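You operate a simulated robot arm through the tools that you are given. There is no shell and no other tool.

You are at the controls of a simulated robot arm. One attempt, no reset.

TASK
Put things in order on the cream table top. At the end: the teal ball from the cream table top stands on top of the yellow book; the purple small roll from the cream table top stands where the clear jar (marked "Small") stood; the clear jar stands where the black cone stood; the black cone is on the pink flat box; whatever was shut is shut again. Leave all else as you found it, and nothing knocked over. Set down upright: black cone.
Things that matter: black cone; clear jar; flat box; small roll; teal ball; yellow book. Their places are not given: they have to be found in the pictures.

Only the result counts: the job must be done as asked and must still hold three seconds after the hand-in. Knocking over, shifting, dropping, spilling or breaking anything else fails it.

THE ROBOT
A 7-joint arm with a two-finger gripper, fixed in place. Base frame: the origin is at the foot of the arm, x ahead of it, y to its left, z up; the work surface is at about z = 740. Lengths are in mm, angles in rad, forces in N, time in s.
With the tool pointing down near the work surface it reaches from about 320 to 720 mm from the base axis. Its first joint turns from -1.152 to 1.152 rad. Payload 2.45 kg.
The tool frame sits at the grasp point between the pads (the TCP): z along the fingers, y along the line on which they close. The tips reach 26 mm beyond it. The gripper opens to 96 mm. The gripper's body begins 69 mm behind the TCP.
Orientation is that of the tool frame in the base frame, as a unit quaternion [x, y, z, w]. With the fingers straight down and closing along the base's y, the tool's x points along the base's -x, its y along +y and its z along -z.

THE INTERFACE
- The arm moves only by the tool send_rows. Its arguments are lists of equal length, an entry for each row: "delta_rot": the turn, a rotation vector about the base's x, y, z in rad, a list of three; "slide": the shift along the base's x, y, z in mm, a list of three; "grip": the gripper command, from -1 (fully open) to 1 (shut), values between in proportion. In form: {"delta_rot": [[wx, wy, wz], ...], "slide": [[x, y, z], ...], "grip": [grip, ...]}. A call has 1 to 20 rows; each row is the pose to reach, as a shift and turn from the pose commanded when the call began. Rows are played at 5 a second. More than 50 mm and 0.15 rad between two rows, or a gripper value outside its range, and nothing of the call is played. Where a pose cannot be reached the arm comes as near as it can. A force on the tool above 40 N (or 10 N above the force at the start of the call, whichever is more), or a blocked arm, ends the call early, and 0.2 s more pass. The fingers move at their own pace and stop on an object; they squeeze with about 29 N. The grip force told is the motor's: it shows also when the fingers shut on nothing. Time passes only in rows, and 0.2 s behind the last, so rows that repeat a pose let the fingers close. It gives the time, the measured TCP pose, the force on the tool (base axes), the opening and the grip force at its end, in the units of the frame above (readings bear some noise), with the torque about the TCP (base axes, N m) and any sound that the robot's microphone picked up, and new pictures: "pictures" is both (left out), scene, wrist or none.
- Cameras (640 x 400 px; columns grow to the right, rows downward): "scene" is fixed at [154.5, -391, 1406.2]; the picture's right is [0.84, -0.54, 0.00], its down [-0.39, -0.60, -0.70] and it looks along [0.38, 0.59, -0.72] (base axes); focal length 310 px, centre (320, 200). "wrist" rides on the gripper at [82, 3, -98] in the tool frame; the picture's right is [-0.04, 1.00, 0.00], its down [-0.73, -0.03, -0.68] and it looks along [-0.68, -0.03, 0.73] (tool axes); focal length 256 px, centre (320, 200).
- probe_pixels(camera, pixels): for up to 12 pixels [column, row] of the newest picture of that camera ("zoom" is the newest enlarged one), the place [x, y, z] in the base frame of the surface seen there, good to about 2 mm. The clock stands still meanwhile.
- enlarge(camera, box): a new picture of the part [left, top, right, bottom] of that camera's present view, enlarged. The clock stands still meanwhile.
- hand_in(): hands the job in; it is judged then, once.

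Open the gripper and draw the arm clear of the work before you hand the job in, unless the task says otherwise.

The tools are called after "Call:" as name(argument=value, ...) on one line, values as JSON. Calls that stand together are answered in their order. send_rows: Moves the arm, as the interface text tells. Its arguments: {"type":"object","properties":{"delta_rot":{"type":"array","items":{"type":"array","items":{"type":"number"}}},"slide":{"type":"array","items":{"type":"array","items":{"type":"number"}}},"grip":{"type":"array","items":{"type":"number"}},"pictures":{"type":"string","enum":["both","scene","wrist","none"]}},"required":["delta_rot","slide","grip"]} The other tools are called the same way: probe_pixels (camera, pixels) gives the place of the surface under pixels of a picture; enlarge (camera, box) takes an enlarged picture of a part of a camera's view; hand_in () hands the job in.

At the start:

```text
t: 0.0
eef_pos: [364.3, 153.7, 1083.8]
tcp_rot: [0.0, 1.0, 0.0, 0.0]
force: [-0.2, -0.2, -1.2]
wrist_torque: [-0.01, 0.03, 0.0]
opening: 95.9
grasp_force: 0.0
```

scene: 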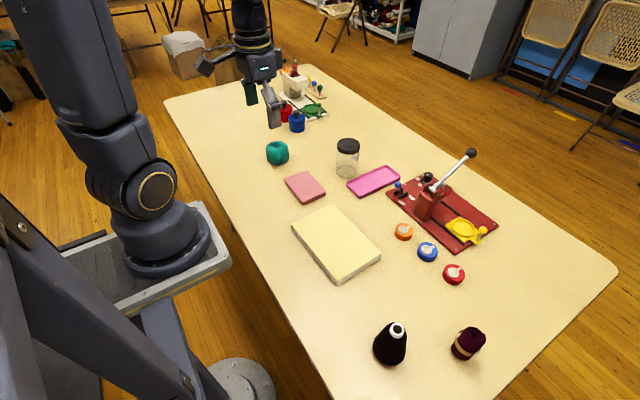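
wrist: 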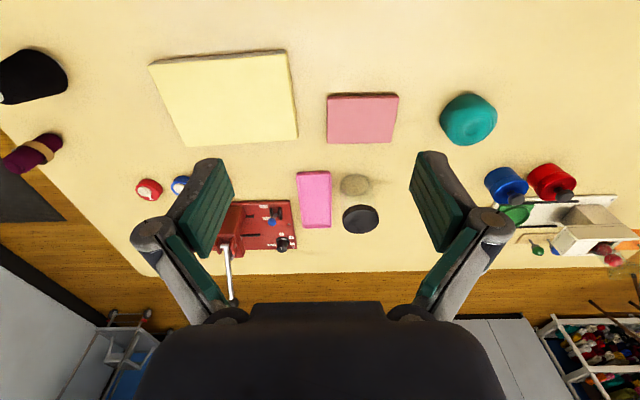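

The scene shows the teal ball at (277,152), jar at (347,158), a pink box at (305,186) and a magenta one at (373,181), yellow book at (336,242), cone at (390,344), purple roll at (468,343). I'll enlarge to look closer.

Call:
enlarge(camera="scene", box=[250, 120, 410, 220])

Call:
probe_pixels(camera="scene", pixels=[[277, 146], [277, 164], [348, 143], [347, 178], [305, 186], [373, 181], [336, 242], [397, 330], [390, 366], [468, 335], [460, 358], [330, 240]])

Call:
enlarge(camera="scene", box=[350, 300, 510, 400])

```text
4.00 times, centred on (330, 170) of scene
```

zoom: 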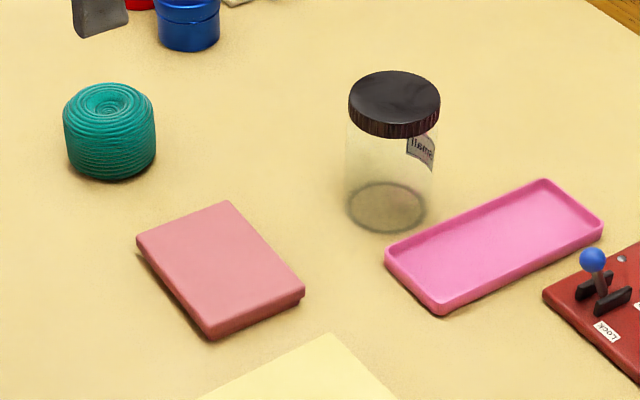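

```text
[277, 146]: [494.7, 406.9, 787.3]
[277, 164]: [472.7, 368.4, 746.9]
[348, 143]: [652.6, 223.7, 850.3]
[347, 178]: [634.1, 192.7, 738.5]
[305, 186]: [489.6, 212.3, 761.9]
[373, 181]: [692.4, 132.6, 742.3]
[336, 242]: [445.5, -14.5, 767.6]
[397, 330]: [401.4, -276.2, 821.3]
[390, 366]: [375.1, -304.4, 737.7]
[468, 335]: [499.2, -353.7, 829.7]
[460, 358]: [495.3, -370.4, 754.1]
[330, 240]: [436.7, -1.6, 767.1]
```

```text
4.00 times, centred on (430, 350) of scene
```

zoom: 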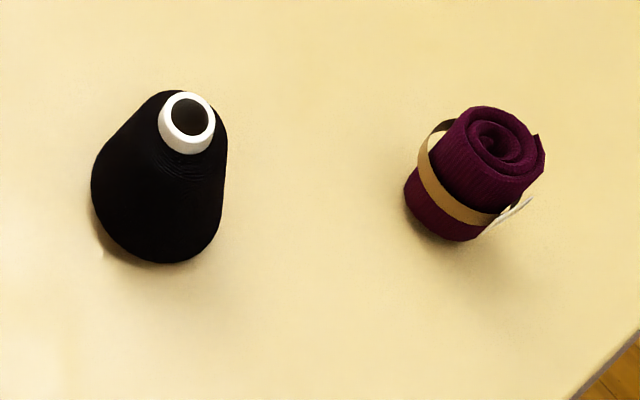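

I'll take more detailed views from the wrist camera of the two pink objects and the cone.

Call:
enlarge(camera="wrist", box=[280, 80, 440, 240])

Call:
enlarge(camera="scene", box=[230, 50, 350, 130])

Call:
enlarge(camera="scene", box=[270, 160, 350, 220])

```text
2.50 times, centred on (360, 160) of wrist
```

zoom: 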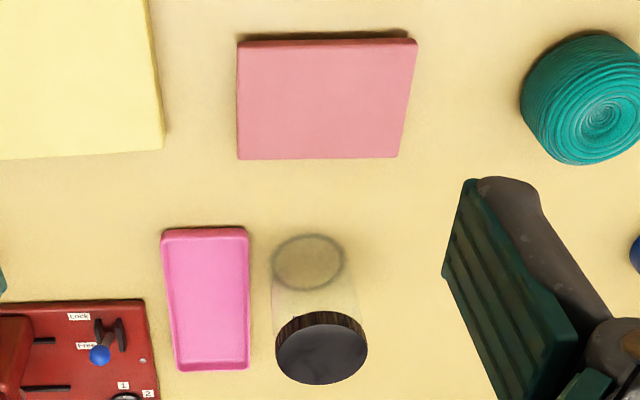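

```text
5.00 times, centred on (290, 90) of scene
```

zoom: 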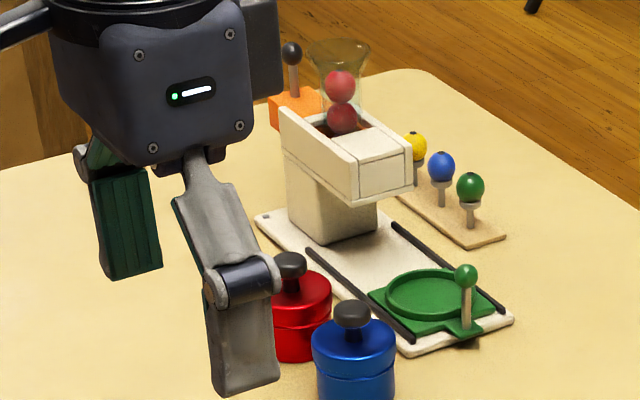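

```text
6.67 times, centred on (310, 190) of scene
```

zoom: 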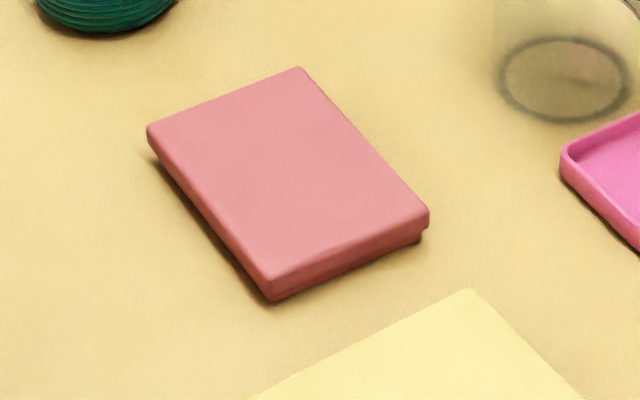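

The dusty-pink object has a lid overhang, so it is the flat box; the magenta object is an open tray. I'll probe the box corners in this zoom, and jar points in the scene.

Call:
probe_pixels(camera="zoom", pixels=[[158, 130], [297, 75], [420, 212], [270, 275], [285, 170], [566, 40], [510, 90], [620, 90], [566, 118], [130, 150]])

Call:
probe_pixels(camera="scene", pixels=[[338, 146], [358, 146], [348, 139], [348, 150], [347, 153], [345, 165], [267, 150], [288, 150], [277, 142], [277, 155], [277, 148]])

Call:
enlarge(camera="scene", box=[365, 315, 425, 375])

```text
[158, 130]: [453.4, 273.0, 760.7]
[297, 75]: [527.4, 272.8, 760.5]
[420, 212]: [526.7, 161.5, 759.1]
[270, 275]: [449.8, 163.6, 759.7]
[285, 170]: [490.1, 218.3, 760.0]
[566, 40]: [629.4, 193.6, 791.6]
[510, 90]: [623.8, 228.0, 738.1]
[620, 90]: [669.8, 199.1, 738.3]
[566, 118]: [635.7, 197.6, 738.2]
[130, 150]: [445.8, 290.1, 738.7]
```

```text
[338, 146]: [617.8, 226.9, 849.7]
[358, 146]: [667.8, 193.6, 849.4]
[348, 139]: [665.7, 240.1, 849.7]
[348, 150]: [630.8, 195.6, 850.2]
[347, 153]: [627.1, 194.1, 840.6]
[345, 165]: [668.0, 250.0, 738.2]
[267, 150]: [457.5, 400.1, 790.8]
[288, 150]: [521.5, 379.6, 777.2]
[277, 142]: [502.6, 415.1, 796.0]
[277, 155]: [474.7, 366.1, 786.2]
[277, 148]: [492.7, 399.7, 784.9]
```

```text
6.67 times, centred on (395, 345) of scene
```

zoom: 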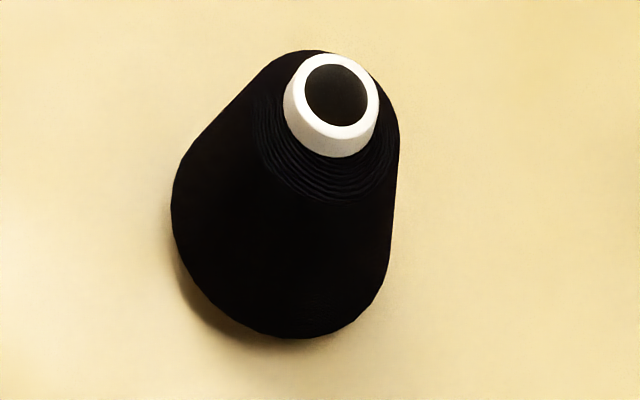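

Now probing the cone in this zoom: white rim, shoulders and base outline.

Call:
probe_pixels(camera="zoom", pixels=[[295, 85], [372, 105], [335, 59], [330, 132], [335, 148], [310, 180], [180, 205], [385, 255], [190, 255], [290, 330], [250, 300], [335, 95]])

Call:
enlarge(camera="scene", box=[440, 315, 500, 375])

```text
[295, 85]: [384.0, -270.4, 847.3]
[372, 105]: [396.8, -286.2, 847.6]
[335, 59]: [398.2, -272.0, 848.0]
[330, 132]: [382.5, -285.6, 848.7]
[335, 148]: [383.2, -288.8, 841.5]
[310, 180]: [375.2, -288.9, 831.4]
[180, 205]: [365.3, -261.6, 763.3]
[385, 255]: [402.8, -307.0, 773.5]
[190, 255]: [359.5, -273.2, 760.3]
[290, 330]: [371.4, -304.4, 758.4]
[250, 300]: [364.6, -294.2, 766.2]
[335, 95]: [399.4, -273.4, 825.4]
```

```text
6.67 times, centred on (470, 345) of scene
```

zoom: 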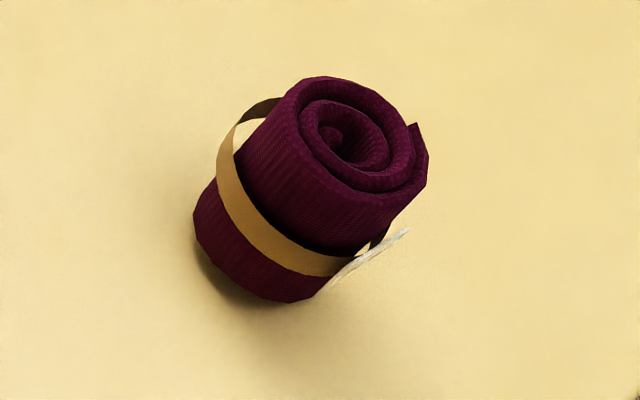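

Next, roll points in this zoom, and a tight zoom on the jar.

Call:
probe_pixels(camera="zoom", pixels=[[285, 105], [420, 175], [330, 80], [340, 195], [290, 215], [200, 215], [290, 290], [225, 160], [255, 235], [370, 250], [405, 232], [240, 120]])

Call:
enlarge(camera="scene", box=[322, 130, 372, 186])

```text
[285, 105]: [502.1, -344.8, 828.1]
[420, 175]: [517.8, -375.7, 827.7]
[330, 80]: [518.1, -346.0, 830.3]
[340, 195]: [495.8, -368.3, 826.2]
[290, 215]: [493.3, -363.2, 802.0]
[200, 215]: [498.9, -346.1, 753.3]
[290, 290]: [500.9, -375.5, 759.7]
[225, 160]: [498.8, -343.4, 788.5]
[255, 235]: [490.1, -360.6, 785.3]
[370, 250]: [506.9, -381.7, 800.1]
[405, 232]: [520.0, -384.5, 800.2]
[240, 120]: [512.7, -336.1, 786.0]
```

```text
7.14 times, centred on (347, 158) of scene
```

zoom: 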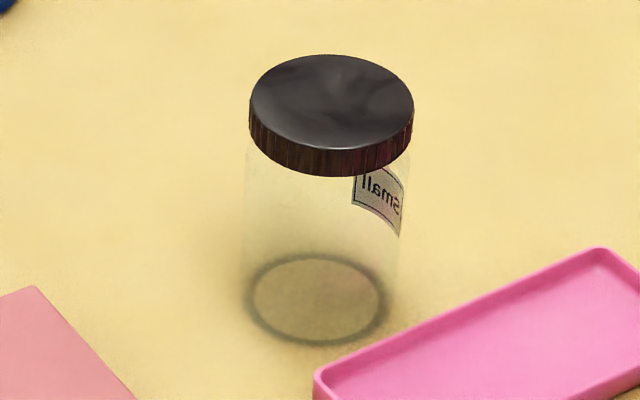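

Probing jar lid edges and glass edges in this zoom.

Call:
probe_pixels(camera="zoom", pixels=[[252, 100], [411, 108], [330, 57], [332, 147], [332, 172], [251, 130], [411, 135], [332, 103], [360, 200], [398, 225], [247, 200], [320, 340]])

Call:
probe_pixels(camera="scene", pixels=[[328, 208], [294, 230], [341, 277], [377, 251], [373, 188], [350, 182], [398, 180], [388, 169], [360, 195], [297, 116], [285, 108], [306, 124]])

```text
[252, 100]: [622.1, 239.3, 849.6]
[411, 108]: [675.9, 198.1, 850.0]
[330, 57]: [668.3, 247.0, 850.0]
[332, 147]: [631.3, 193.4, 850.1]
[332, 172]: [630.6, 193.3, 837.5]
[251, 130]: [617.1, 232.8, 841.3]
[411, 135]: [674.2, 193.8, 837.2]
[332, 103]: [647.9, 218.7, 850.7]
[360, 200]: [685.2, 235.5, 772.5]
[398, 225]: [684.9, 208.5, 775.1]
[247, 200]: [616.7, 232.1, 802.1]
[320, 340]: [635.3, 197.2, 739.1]
```

```text
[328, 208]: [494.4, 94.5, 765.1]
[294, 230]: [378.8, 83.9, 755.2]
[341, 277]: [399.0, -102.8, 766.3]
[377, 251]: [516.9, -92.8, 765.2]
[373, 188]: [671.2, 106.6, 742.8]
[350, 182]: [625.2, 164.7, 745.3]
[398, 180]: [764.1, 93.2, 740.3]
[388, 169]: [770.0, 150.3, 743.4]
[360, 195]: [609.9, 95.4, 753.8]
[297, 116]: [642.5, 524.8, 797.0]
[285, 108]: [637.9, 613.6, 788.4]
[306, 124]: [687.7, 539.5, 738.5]
```

All positions are estimated: cone (390,-279), jar (649,218), roll (~510,-361), box centre (490,218) with top at 760, book top 767 centred near (448,-5). I'll move the open gripper above the cone and look with the wrist camera.

Call:
send_rows(delta_rot=[[0, 0, 0], [0, 0, 0], [0, 0, 0], [0, 0, 0], [0, 0, 0], [0, 0, 0], [0, 0, 0], [0, 0, 0], [0, 0, 0], [0, 0, 0], [0, 0, 0]], slide=[[3, -43, -10], [5, -86, -20], [8, -129, -30], [10, -172, -40], [13, -216, -50], [15, -259, -60], [18, -302, -70], [20, -345, -80], [23, -388, -90], [26, -432, -100], [26, -432, -120]], grip=[-1, -1, -1, -1, -1, -1, -1, -1, -1, -1, -1])

```text
t: 2.4
eef_pos: [390.1, -278.1, 963.1]
tcp_rot: [0.0, 1.0, -0.001, 0.001]
force: [-0.1, -0.2, 0.5]
wrist_torque: [0.03, 0.04, 0.0]
opening: 96.0
grasp_force: 0.1
```

scene: 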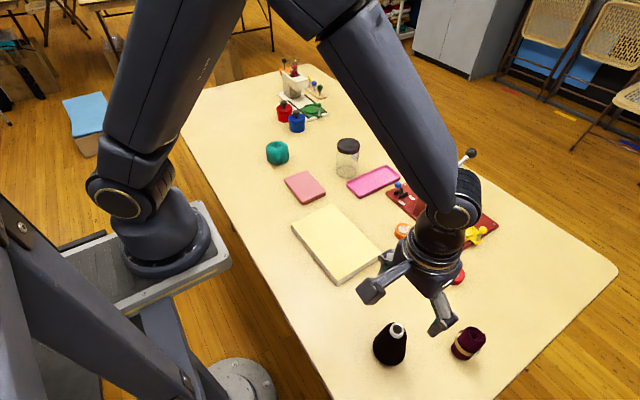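
wrist: 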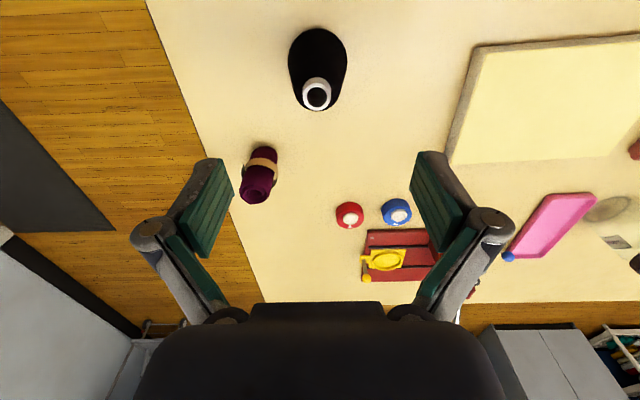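

The cone's rim is at (316,96) in the wrist picture, under the gripper. I'll verify the centre with wrist probes before descending.

Call:
enlarge(camera="wrist", box=[230, 20, 370, 220])

Call:
probe_pixels(camera="wrist", pixels=[[304, 94], [329, 94], [317, 80], [317, 108], [292, 60], [345, 60], [318, 32], [250, 185], [272, 180], [260, 150], [245, 165], [277, 165]])

```text
2.00 times, centred on (300, 120) of wrist
```

zoom: 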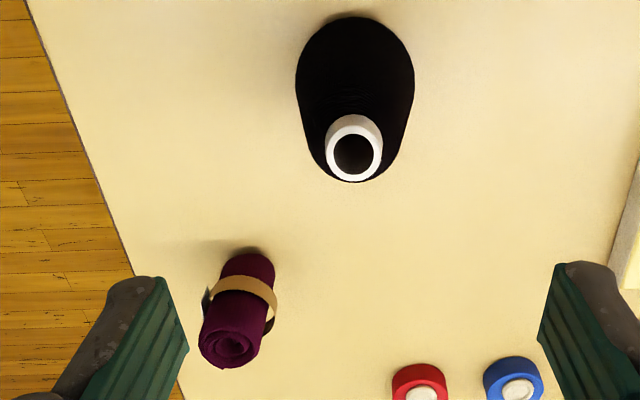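

```text
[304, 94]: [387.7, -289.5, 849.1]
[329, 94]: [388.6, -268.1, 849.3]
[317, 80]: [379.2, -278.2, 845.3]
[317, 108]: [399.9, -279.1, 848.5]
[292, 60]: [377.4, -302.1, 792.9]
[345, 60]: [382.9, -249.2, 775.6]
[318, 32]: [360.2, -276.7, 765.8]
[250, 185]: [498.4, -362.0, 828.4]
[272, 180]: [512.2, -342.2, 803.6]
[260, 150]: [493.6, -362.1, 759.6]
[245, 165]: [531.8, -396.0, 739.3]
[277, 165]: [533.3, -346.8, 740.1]
```

Cone centre is confirmed at (389.7,-279). I'll descend to TCP z≈812 around the body and close.

Call:
send_rows(delta_rot=[[0, 0, 0], [0, 0, 0], [0, 0, 0], [0, 0, 0], [0, 0, 0], [0, 0, 0], [0, 0, 0], [0, 0, 0], [0, 0, 0], [0, 0, 0], [0, 0, 0]], slide=[[0, -1, -40], [0, -1, -80], [0, -1, -110], [0, -1, -135], [0, -1, -151], [0, -1, -151], [0, -1, -151], [0, -1, -151], [0, -1, -151], [0, -1, -151], [0, -1, -151]], grip=[-1, -1, -1, -1, -1, -1, 1, 1, 1, 1, 1])

```text
t: 4.8
eef_pos: [390.0, -279.0, 813.7]
tcp_rot: [0.0, 1.0, 0.0, 0.0]
force: [0.6, -2.3, 2.7]
wrist_torque: [-0.02, 0.0, 0.04]
opening: 51.9
grasp_force: 28.9
```

scene: 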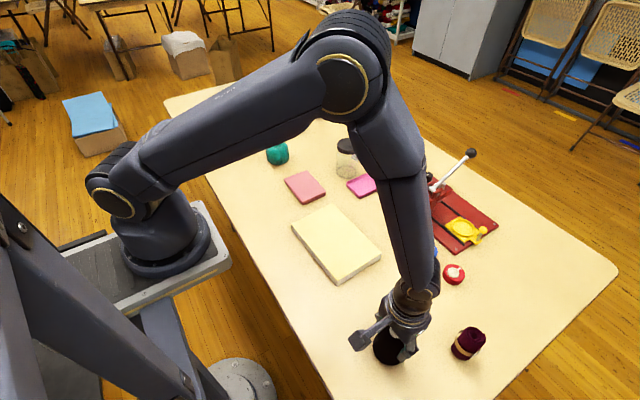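
wrist: 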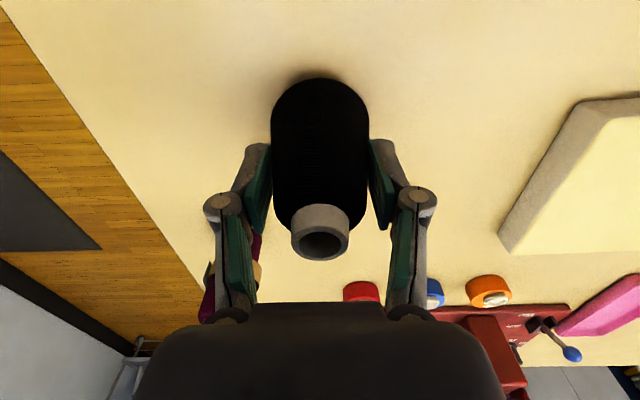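

The grip closed at 51.9 mm with 29 N. I'll lift slowly by 40 mm and check for slip.

Call:
send_rows(delta_rot=[[0, 0, 0], [0, 0, 0], [0, 0, 0], [0, 0, 0], [0, 0, 0]], slide=[[0, 0, 5], [0, 0, 12], [0, 0, 22], [0, 0, 34], [0, 0, 40]], grip=[1, 1, 1, 1, 1])

```text
t: 6.0
eef_pos: [389.8, -278.3, 852.6]
tcp_rot: [0.001, 1.0, 0.0, 0.001]
force: [-0.1, 1.1, -1.0]
wrist_torque: [0.04, 0.01, -0.01]
opening: 51.6
grasp_force: 28.9
```

scene: 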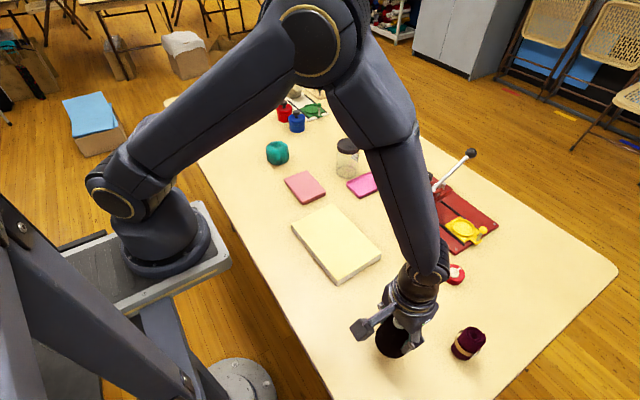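
wrist: 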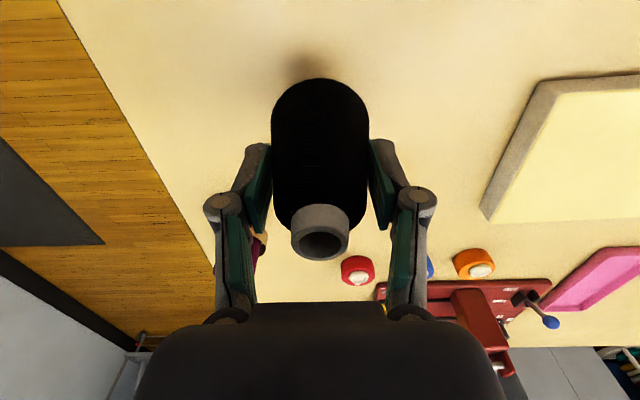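

The cone lifted without slipping. I'll carry it at height to above the flat box (490,218).

Call:
send_rows(delta_rot=[[0, 0, 0], [0, 0, 0], [0, 0, 0], [0, 0, 0], [0, 0, 0], [0, 0, 0], [0, 0, 0], [0, 0, 0], [0, 0, 0], [0, 0, 0], [0, 0, 0], [0, 0, 0], [0, 0, 0], [0, 0, 0], [0, 0, 0], [0, 0, 0], [0, 0, 0], [0, 0, 0], [0, 0, 0], [0, 0, 0]], slide=[[0, 0, 20], [0, 3, 45], [2, 12, 65], [5, 27, 80], [10, 52, 90], [16, 80, 90], [23, 115, 90], [30, 150, 90], [38, 187, 90], [45, 224, 90], [52, 261, 90], [60, 298, 90], [67, 333, 90], [74, 368, 90], [81, 401, 90], [87, 431, 90], [92, 457, 90], [96, 477, 90], [99, 490, 90], [100, 496, 90]], grip=[1, 1, 1, 1, 1, 1, 1, 1, 1, 1, 1, 1, 1, 1, 1, 1, 1, 1, 1, 1])

```text
t: 10.2
eef_pos: [491.4, 216.1, 941.6]
tcp_rot: [0.0, 1.0, 0.0, -0.001]
force: [-0.4, 0.3, -1.6]
wrist_torque: [0.02, 0.02, 0.0]
opening: 51.8
grasp_force: 29.0
```

scene: 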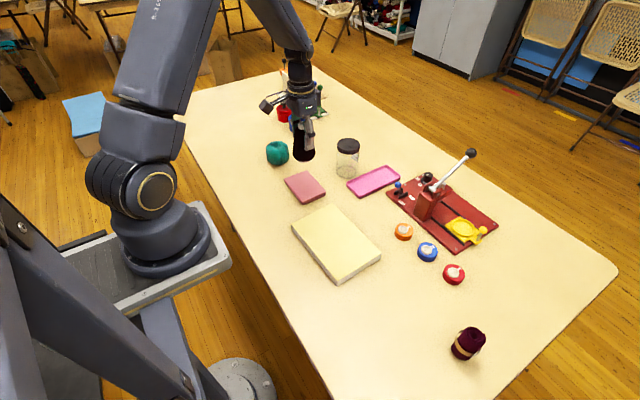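
wrist: 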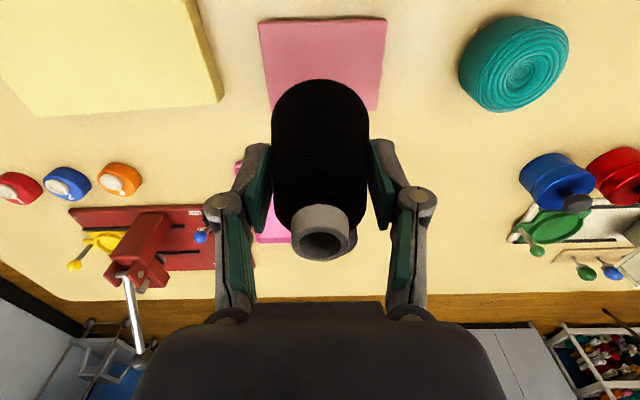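

Cone still held the same way. I'll lower it to just above the box top (TCP target ≈ 838).

Call:
send_rows(delta_rot=[[0, 0, 0], [0, 0, 0], [0, 0, 0], [0, 0, 0], [0, 0, 0], [0, 0, 0], [0, 0, 0]], slide=[[-1, 1, -20], [-1.5, 1.5, -45], [-1.5, 1.5, -65], [-1.5, 1.5, -82], [-1.5, 1.5, -93], [-1.5, 1.5, -99], [-1.5, 1.5, -102]], grip=[1, 1, 1, 1, 1, 1, 1])

Call:
enlarge(camera="scene", box=[260, 130, 360, 220])

```text
t: 11.8
eef_pos: [489.8, 217.4, 838.5]
tcp_rot: [0.0, 1.0, 0.0, 0.0]
force: [0.2, -0.3, -1.7]
wrist_torque: [0.02, -0.01, -0.01]
opening: 52.0
grasp_force: 29.3
```

scene: 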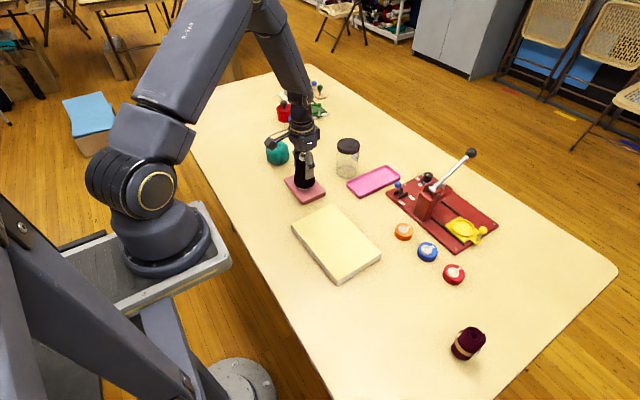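
wrist: 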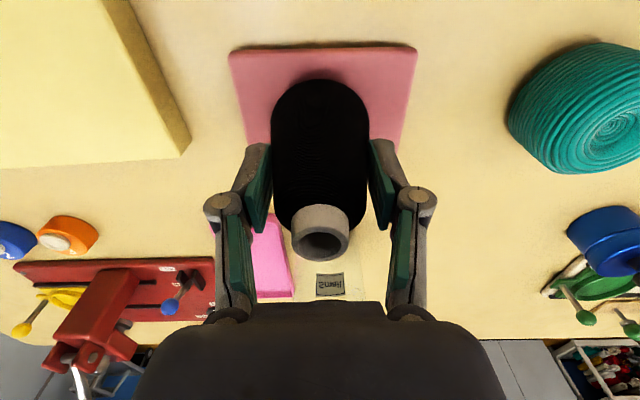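

```text
4.44 times, centred on (310, 175) of scene
```

zoom: 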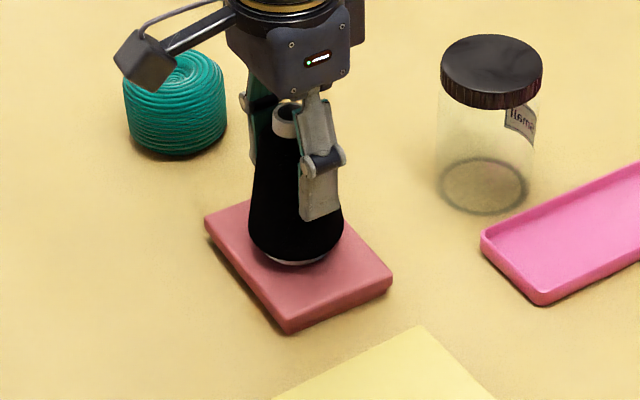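

The cone is centred over the box and a few mm above. Lowering in 1 mm steps while watching the force.

Call:
send_rows(delta_rot=[[0, 0, 0], [0, 0, 0], [0, 0, 0], [0, 0, 0]], slide=[[0, 0, -1], [0, 0, -2], [0, 0, -3], [0, 0, -3.5]], grip=[1, 1, 1, 1], pictures="none")

Call:
enlarge(camera="scene", box=[280, 150, 340, 210])

```text
t: 12.8
eef_pos: [488.2, 217.3, 837.7]
tcp_rot: [0.0, 1.0, 0.0, -0.001]
force: [-0.3, 0.1, -0.6]
wrist_torque: [0.0, 0.02, 0.02]
opening: 51.6
grasp_force: 28.9
```

```text
6.67 times, centred on (310, 180) of scene
```

zoom: 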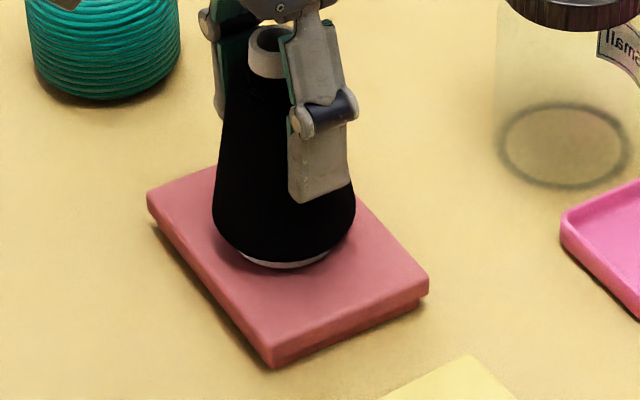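

Force barely changed (-1.6 to -0.6 N), contact beginning. I'll lower 3 mm more.

Call:
send_rows(delta_rot=[[0, 0, 0], [0, 0, 0], [0, 0, 0]], slide=[[0, 0, -1], [0, 0, -1.5], [0, 0, -2]], grip=[1, 1, 1], pictures="none")

```text
t: 13.6
eef_pos: [489.3, 217.6, 835.7]
tcp_rot: [0.0, 1.0, 0.0, 0.001]
force: [-0.8, -0.6, 7.9]
wrist_torque: [-0.16, 0.07, 0.03]
opening: 51.6
grasp_force: 29.1
```

Contact is felt (7.9 N up). I'll open gently and then rise straight up.

Call:
send_rows(delta_rot=[[0, 0, 0], [0, 0, 0], [0, 0, 0], [0, 0, 0], [0, 0, 0], [0, 0, 0], [0, 0, 0], [0, 0, 0], [0, 0, 0], [0, 0, 0]], slide=[[0, 0, 0], [0, 0, 0], [0, 0, 0], [0, 0, 0], [0, 0, 0], [0, 0, 20], [0, 0, 50], [0, 0, 85], [0, 0, 120], [0, 0, 150]], grip=[-0.2, -0.4, -0.7, -1, -1, -1, -1, -1, -1, -1])

Call:
enlarge(camera="scene", box=[260, 130, 360, 220])

```text
t: 15.8
eef_pos: [487.7, 217.4, 984.7]
tcp_rot: [0.002, 1.0, 0.0, 0.0]
force: [0.5, 0.8, -0.3]
wrist_torque: [-0.03, -0.02, -0.02]
opening: 96.0
grasp_force: 0.0
```

scene: 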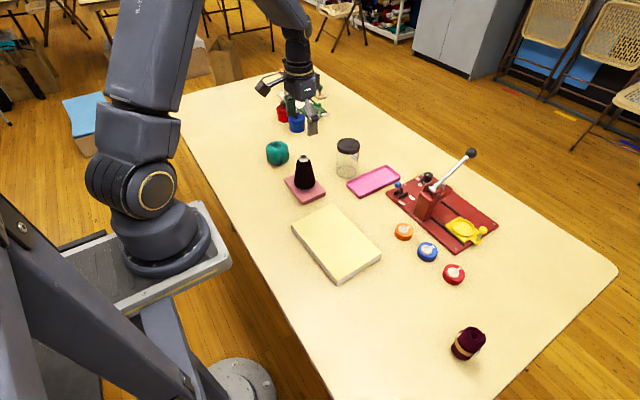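
wrist: 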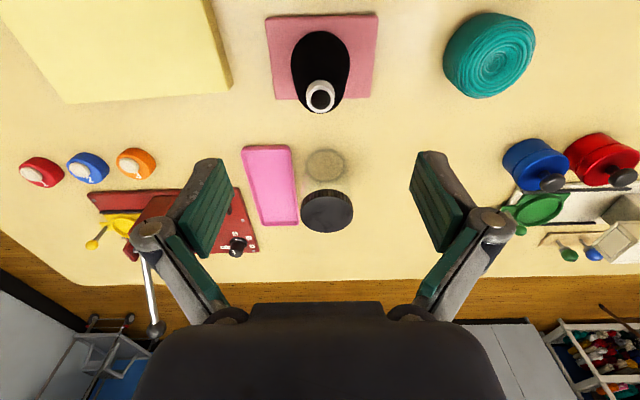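

```text
4.44 times, centred on (310, 175) of scene
```

zoom: 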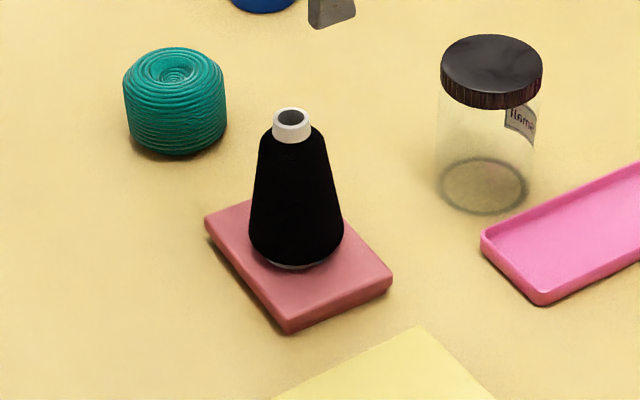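

The cone stands upright on the box. Next the jar: probing its lid edges from the wrist camera, and the ball as well.

Call:
probe_pixels(camera="wrist", pixels=[[303, 213], [352, 213], [328, 194], [328, 229], [327, 212], [448, 50], [530, 50], [495, 18], [480, 92], [490, 60], [510, 80], [460, 80]])

Call:
enlarge(camera="wrist", box=[260, 120, 400, 250])

```text
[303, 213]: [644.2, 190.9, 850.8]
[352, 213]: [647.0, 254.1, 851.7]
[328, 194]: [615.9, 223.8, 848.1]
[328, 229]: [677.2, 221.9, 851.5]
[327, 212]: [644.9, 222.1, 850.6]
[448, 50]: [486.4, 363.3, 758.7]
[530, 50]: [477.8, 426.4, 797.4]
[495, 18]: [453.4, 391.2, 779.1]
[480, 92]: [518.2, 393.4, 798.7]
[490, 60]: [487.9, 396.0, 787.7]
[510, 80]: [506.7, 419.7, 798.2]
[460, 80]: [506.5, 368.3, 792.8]
```

```text
3.08 times, centred on (330, 185) of wrist
```

zoom: 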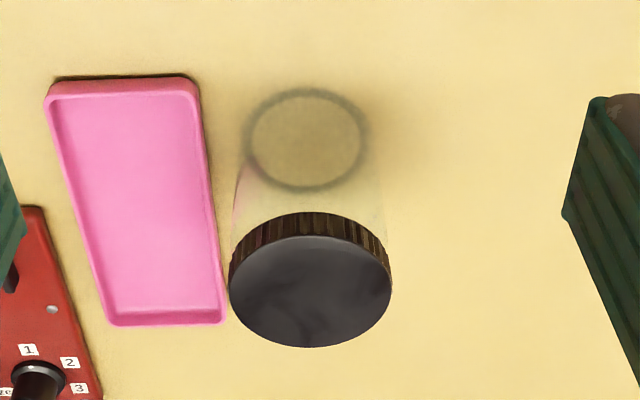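

Jar centre ≈ (648,220.5), glass up to z≈835, lid top 850. The finger links converge toward the palm, so I'll grip near the top of the glass with TCP at ≈826; first move above it.

Call:
send_rows(delta_rot=[[0, 0, 0], [0, 0, 0], [0, 0, 0], [0, 0, 0], [0, 0, 0], [0, 0, 0]], slide=[[35, 0.5, 0], [75, 1, 0], [115, 1.5, -20], [145, 2, -45], [160, 2.5, -65], [160, 2.5, -75]], grip=[-1, -1, -1, -1, -1, -1])

Call:
enlarge(camera="wrist", box=[200, 0, 440, 200])

```text
t: 17.2
eef_pos: [648.3, 219.5, 910.4]
tcp_rot: [0.0, 1.0, 0.0, 0.0]
force: [-0.7, 0.1, -0.3]
wrist_torque: [-0.01, 0.0, -0.04]
opening: 96.0
grasp_force: 0.1
```

scene: 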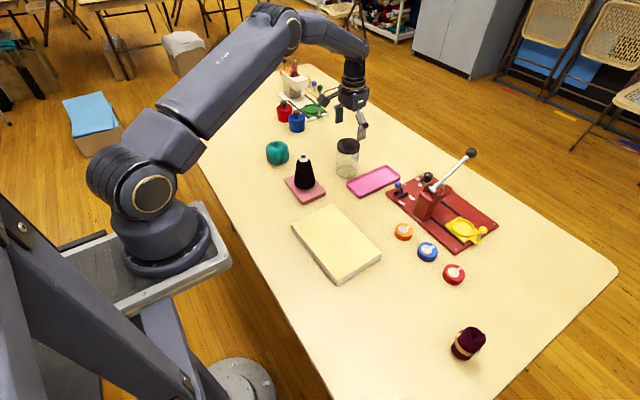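
wrist: 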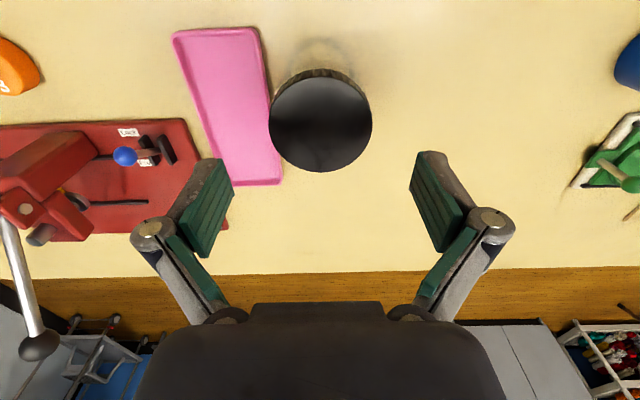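

```text
2.00 times, centred on (320, 100) of wrist
```

zoom: 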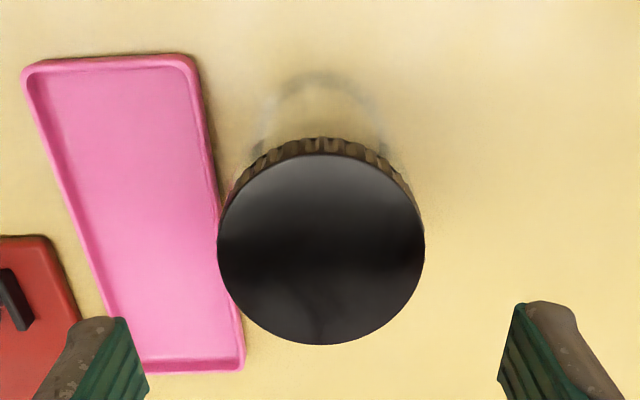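

Lid centre appears at (320.5,124.5) in the wrist picture; probing to refine.

Call:
probe_pixels(camera="zoom", pixels=[[222, 245], [420, 245], [321, 160], [321, 340], [321, 249], [250, 180], [392, 180], [250, 320], [392, 320], [195, 60], [240, 365]])

```text
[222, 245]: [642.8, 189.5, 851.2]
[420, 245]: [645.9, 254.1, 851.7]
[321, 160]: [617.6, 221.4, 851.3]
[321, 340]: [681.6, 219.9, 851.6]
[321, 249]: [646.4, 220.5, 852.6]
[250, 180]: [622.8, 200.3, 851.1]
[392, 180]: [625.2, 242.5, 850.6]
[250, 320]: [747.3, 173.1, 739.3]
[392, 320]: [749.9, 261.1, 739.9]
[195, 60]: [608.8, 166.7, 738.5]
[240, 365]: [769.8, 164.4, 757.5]
```

Centre is (648.5,221). Descending to TCP z≈826 and closing.

Call:
send_rows(delta_rot=[[0, 0, 0], [0, 0, 0], [0, 0, 0], [0, 0, 0], [0, 0, 0], [0, 0, 0], [0, 0, 0], [0, 0, 0], [0, 0, 0]], slide=[[0, 1.2, -25], [0, 1.2, -50], [0, 1.2, -70], [0, 1.2, -84], [0, 1.2, -84], [0, 1.2, -84], [0, 1.2, -84], [0, 1.2, -84], [0, 1.2, -84]], grip=[-1, -1, -1, -1, -1, 1, 1, 1, 1])

Call:
enlarge(camera="scene", box=[300, 100, 400, 200])

```text
t: 19.2
eef_pos: [648.2, 220.3, 826.2]
tcp_rot: [0.0, 1.0, 0.0, 0.0]
force: [-0.8, -0.3, 1.6]
wrist_torque: [-0.04, -0.01, -0.01]
opening: 71.0
grasp_force: 29.5
```

scene: 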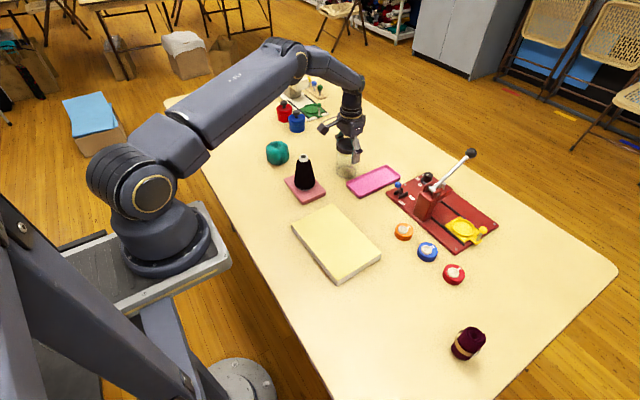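
wrist: 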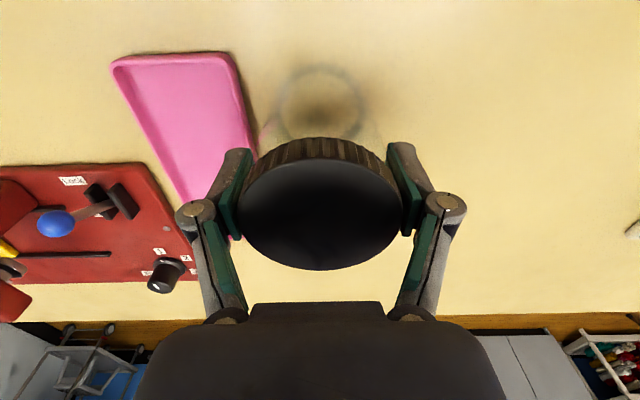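

```text
4.00 times, centred on (350, 150) of scene
```

zoom: 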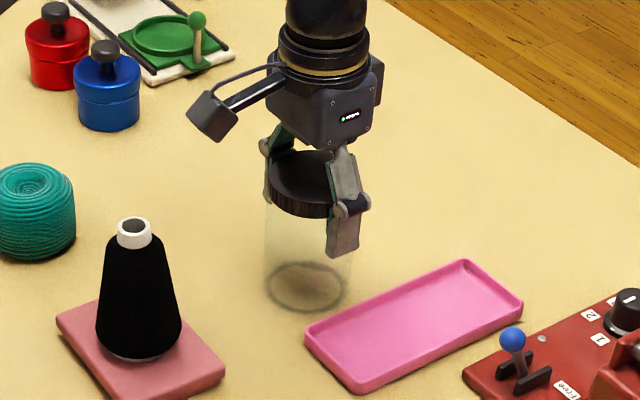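

Gripped at 71 mm. I'll lift slowly, and probe the red machine's lever for path planning.

Call:
send_rows(delta_rot=[[0, 0, 0], [0, 0, 0], [0, 0, 0], [0, 0, 0], [0, 0, 0], [0, 0, 0], [0, 0, 0]], slide=[[0, 0, 4], [0, 0, 12], [0, 0, 25], [0, 0, 45], [0, 0, 70], [0, 0, 95], [0, 0, 110]], grip=[1, 1, 1, 1, 1, 1, 1])

Call:
probe_pixels(camera="scene", pixels=[[470, 153], [452, 172], [433, 188], [428, 210], [428, 177], [398, 188]])

Call:
enlarge(camera="scene", box=[290, 60, 410, 200])

```text
t: 20.8
eef_pos: [647.3, 221.2, 936.0]
tcp_rot: [0.0, 1.0, -0.001, -0.001]
force: [0.3, -1.0, -0.3]
wrist_torque: [-0.01, 0.02, -0.02]
opening: 71.3
grasp_force: 29.3
```

scene: 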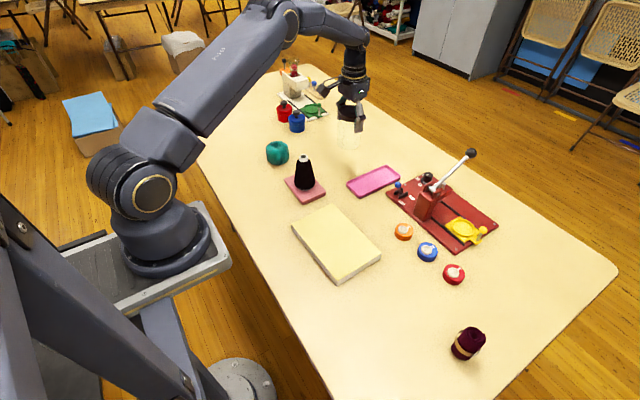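
wrist: 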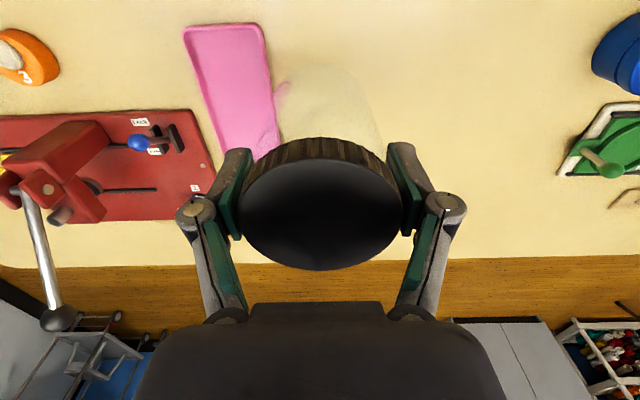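

```text
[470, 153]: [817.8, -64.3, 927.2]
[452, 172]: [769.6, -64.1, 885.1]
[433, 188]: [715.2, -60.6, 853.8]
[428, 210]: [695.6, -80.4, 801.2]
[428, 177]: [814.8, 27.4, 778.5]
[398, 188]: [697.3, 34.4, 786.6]
```

```text
2.86 times, centred on (350, 130) of scene
```

zoom: 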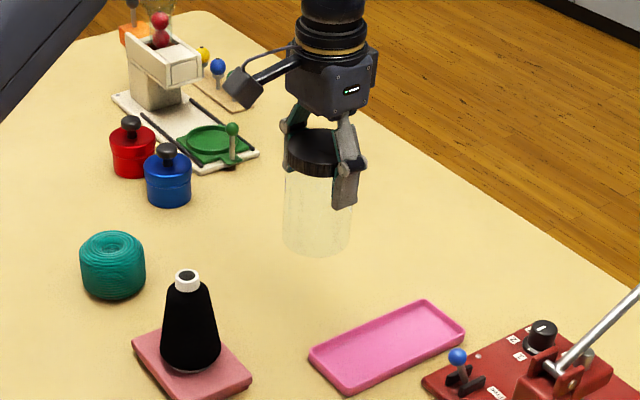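

The jar came up with its lid. The lever is at x>690, clear of my path; carrying the jar to above (390,-279).

Call:
send_rows(delta_rot=[[0, 0, 0], [0, 0, 0], [0, 0, 0], [0, 0, 0], [0, 0, 0], [0, 0, 0], [0, 0, 0], [0, 0, 0], [0, 0, 0], [0, 0, 0], [0, 0, 0], [0, 0, 0], [0, 0, 0], [0, 0, 0], [0, 0, 0], [0, 0, 0], [0, 0, 0], [0, 0, 0], [0, 0, 0], [0, 0, 0]], slide=[[-4, -7.5, 10], [-13, -25, 20], [-26, -50, 30], [-41, -80, 40], [-57, -110, 45], [-73, -142, 45], [-90, -175, 45], [-107, -207, 45], [-124, -240, 45], [-140, -272, 45], [-157, -305, 40], [-174, -337, 30], [-189, -367, 20], [-205, -397, 10], [-219, -425, 0], [-232, -450, -10], [-242, -470, -20], [-250, -485, -30], [-255, -495, -38], [-257.8, -499.8, -45]], grip=[1, 1, 1, 1, 1, 1, 1, 1, 1, 1, 1, 1, 1, 1, 1, 1, 1, 1, 1, 1])

Call:
enlarge(camera="scene", box=[340, 260, 500, 390])

```text
t: 25.0
eef_pos: [390.4, -279.8, 891.1]
tcp_rot: [0.0, 1.0, 0.0, 0.0]
force: [0.2, 0.1, -0.5]
wrist_torque: [0.0, 0.01, 0.02]
opening: 71.2
grasp_force: 28.7
```

scene: 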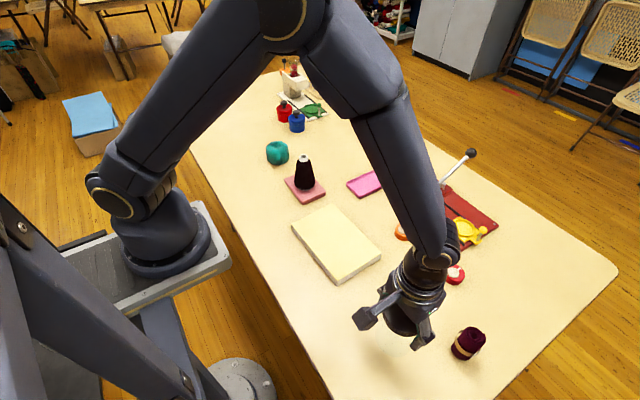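
wrist: 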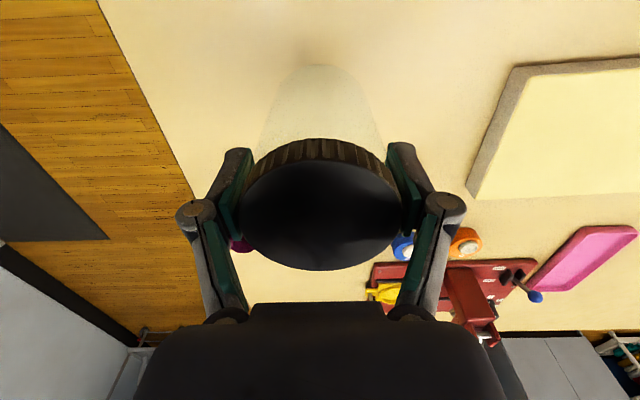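

```text
3.08 times, centred on (420, 325) of scene
```

zoom: 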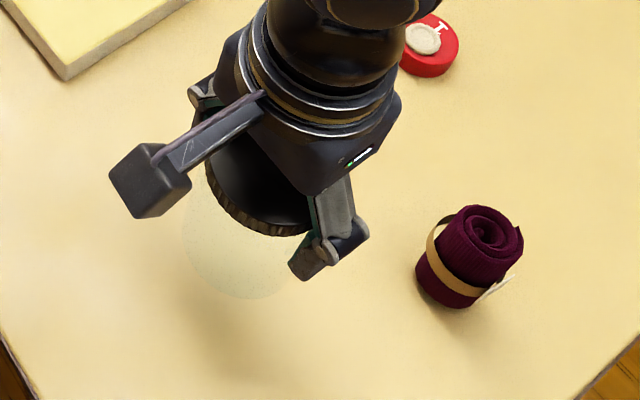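

Above the cone's old spot. Lowering to TCP ≈829 then millimetre steps to contact.

Call:
send_rows(delta_rot=[[0, 0, 0], [0, 0, 0], [0, 0, 0], [0, 0, 0], [0, 0, 0], [0, 0, 0], [0, 0, 0], [0, 0, 0]], slide=[[-0.5, 0.6, -20], [-0.5, 0.6, -38], [-0.5, 0.6, -50], [-0.5, 0.6, -57], [-0.5, 0.6, -61], [-0.5, 0.6, -62], [-0.5, 0.6, -63], [-0.5, 0.6, -64]], grip=[1, 1, 1, 1, 1, 1, 1, 1], pictures="none")

```text
t: 26.8
eef_pos: [390.8, -277.0, 826.3]
tcp_rot: [0.0, 1.0, 0.0, 0.0]
force: [0.1, -0.1, -0.4]
wrist_torque: [-0.01, 0.02, 0.01]
opening: 71.0
grasp_force: 29.4
```

No contact yet; lowering another 2 mm.

Call:
send_rows(delta_rot=[[0, 0, 0], [0, 0, 0], [0, 0, 0]], slide=[[0, 0, -0.7], [0, 0, -1.4], [0, 0, -2]], grip=[1, 1, 1], pictures="none")

```text
t: 27.6
eef_pos: [390.3, -277.6, 825.7]
tcp_rot: [0.0, 1.0, 0.0, 0.0]
force: [-2.4, 2.3, 8.7]
wrist_torque: [0.1, 0.13, -0.04]
opening: 71.1
grasp_force: 28.9
```

Contact felt (8.7 N). Opening gradually and rising.

Call:
send_rows(delta_rot=[[0, 0, 0], [0, 0, 0], [0, 0, 0], [0, 0, 0], [0, 0, 0], [0, 0, 0], [0, 0, 0], [0, 0, 0], [0, 0, 0], [0, 0, 0]], slide=[[0, 0, 0], [0, 0, 0], [0, 0, 0], [0, 0, 0], [0, 0, 0], [0, 0, 15], [0, 0, 40], [0, 0, 75], [0, 0, 110], [0, 0, 140]], grip=[-0.55, -0.7, -0.85, -1, -1, -1, -1, -1, -1, -1])

Call:
enlarge(camera="wrist", box=[200, 0, 440, 200])

Call:
enlarge(camera="scene", box=[350, 290, 510, 390])

```text
t: 29.8
eef_pos: [388.6, -277.2, 966.1]
tcp_rot: [0.0, 1.0, 0.0, 0.0]
force: [-0.7, 0.6, 0.1]
wrist_torque: [0.01, -0.03, -0.03]
opening: 96.0
grasp_force: 0.2
```

scene: 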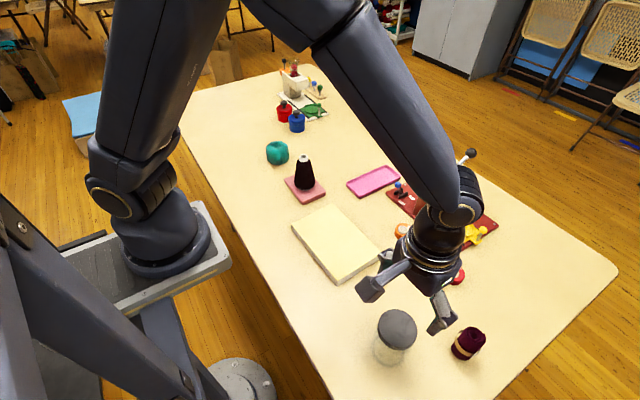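
wrist: 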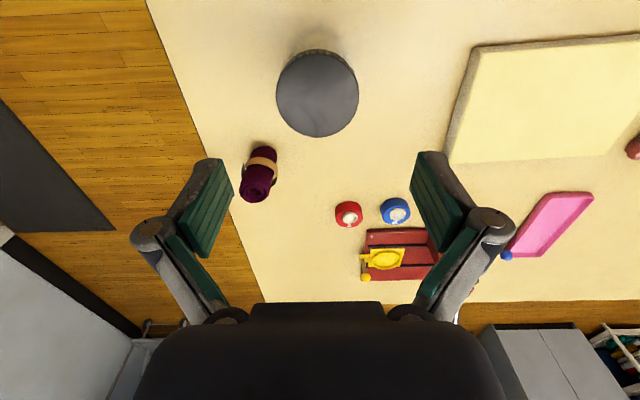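

```text
2.00 times, centred on (320, 100) of wrist
```

zoom: 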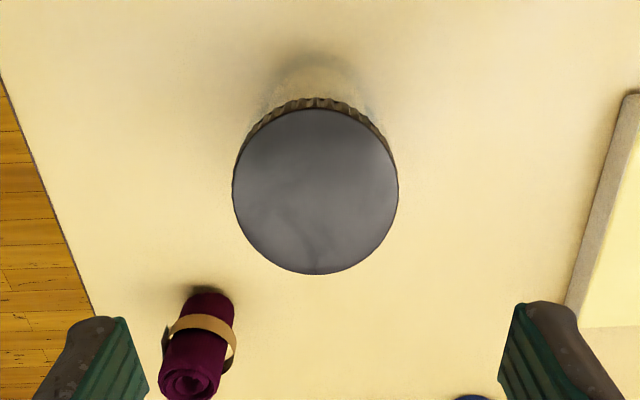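

```text
4.00 times, centred on (430, 340) of scene
```

zoom: 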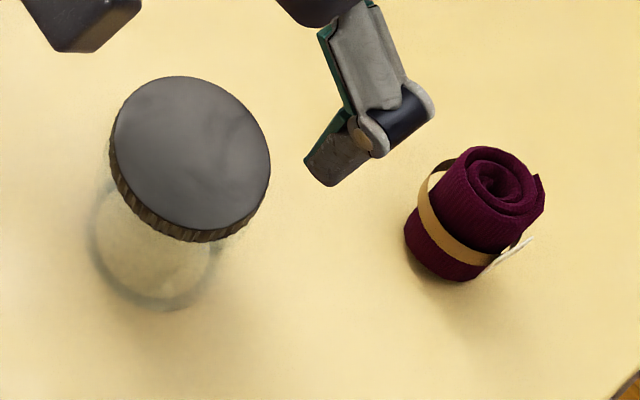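

The jar stands at the cone's old spot. I'll check its lid position and probe the roll in this zoom.

Call:
probe_pixels(camera="wrist", pixels=[[279, 92], [355, 92], [317, 57], [317, 134]])

Call:
probe_pixels(camera="zoom", pixels=[[452, 170], [485, 150], [525, 165], [541, 190], [500, 225], [470, 210], [415, 240], [450, 278], [422, 200], [515, 245], [445, 165], [495, 190]])

```text
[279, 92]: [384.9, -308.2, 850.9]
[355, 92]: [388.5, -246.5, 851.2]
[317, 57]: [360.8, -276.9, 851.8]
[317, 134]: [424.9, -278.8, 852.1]
```

```text
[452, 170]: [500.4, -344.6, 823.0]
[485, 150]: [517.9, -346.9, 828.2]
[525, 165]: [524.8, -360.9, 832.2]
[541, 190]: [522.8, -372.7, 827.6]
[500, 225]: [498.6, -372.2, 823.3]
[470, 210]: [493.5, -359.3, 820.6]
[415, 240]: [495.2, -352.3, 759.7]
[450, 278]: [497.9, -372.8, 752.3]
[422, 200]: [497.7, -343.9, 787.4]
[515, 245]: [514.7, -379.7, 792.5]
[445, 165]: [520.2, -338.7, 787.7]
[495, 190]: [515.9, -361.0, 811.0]
```

The jar is within 2 mm of target. The roll (centre ≈(509,-360), top 829) has band loops and a tag on its ±y sides, so I'll turn the gripper 90° to close along x while moving above it.

Call:
send_rows(delta_rot=[[0, 0, 0.14], [0, 0, 0.28], [0, 0, 0.42], [0, 0, 0.56], [0, 0, 0.7], [0, 0, 0.84], [0, 0, 0.98], [0, 0, 1.12], [0, 0, 1.26], [0, 0, 1.4], [0, 0, 1.5], [0, 0, 1.5708]], slide=[[5, -3, 5], [15, -10, 5], [30, -20, 5], [45, -30, 0], [60, -41, 0], [75, -52, 0], [90, -62, 0], [105, -72, 0], [115, -80, 0], [121, -83, 0], [121, -83, 0], [121, -83, 0]], grip=[-1, -1, -1, -1, -1, -1, -1, -1, -1, -1, -1, -1])

Call:
enlarge(camera="wrist", box=[240, 40, 400, 140])

```text
t: 32.4
eef_pos: [511.2, -360.3, 964.3]
tcp_rot: [0.708, -0.706, 0.001, 0.0]
force: [0.7, 0.9, -0.6]
wrist_torque: [0.0, 0.07, -0.01]
opening: 95.7
grasp_force: 0.0
```

scene: 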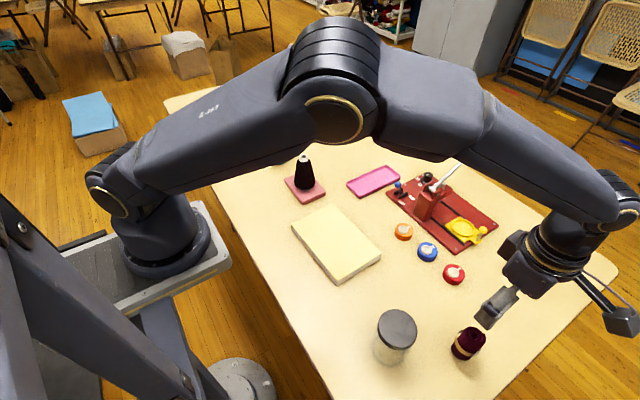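
wrist: 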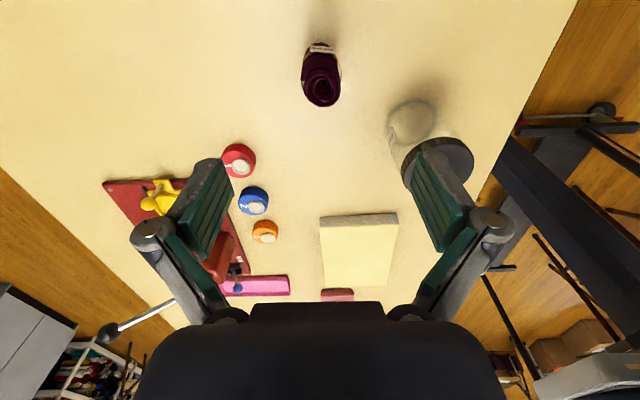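

```text
4.00 times, centred on (320, 90) of wrist
```

zoom: 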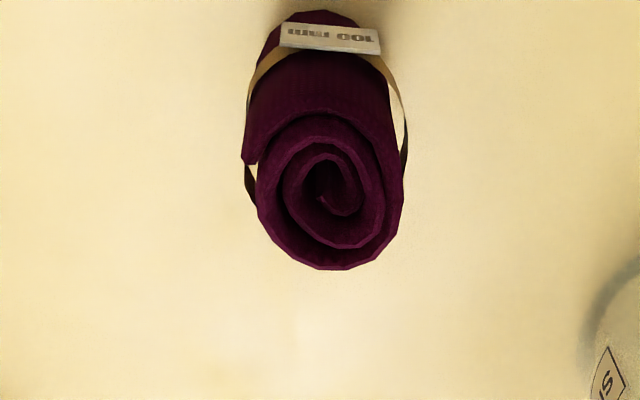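

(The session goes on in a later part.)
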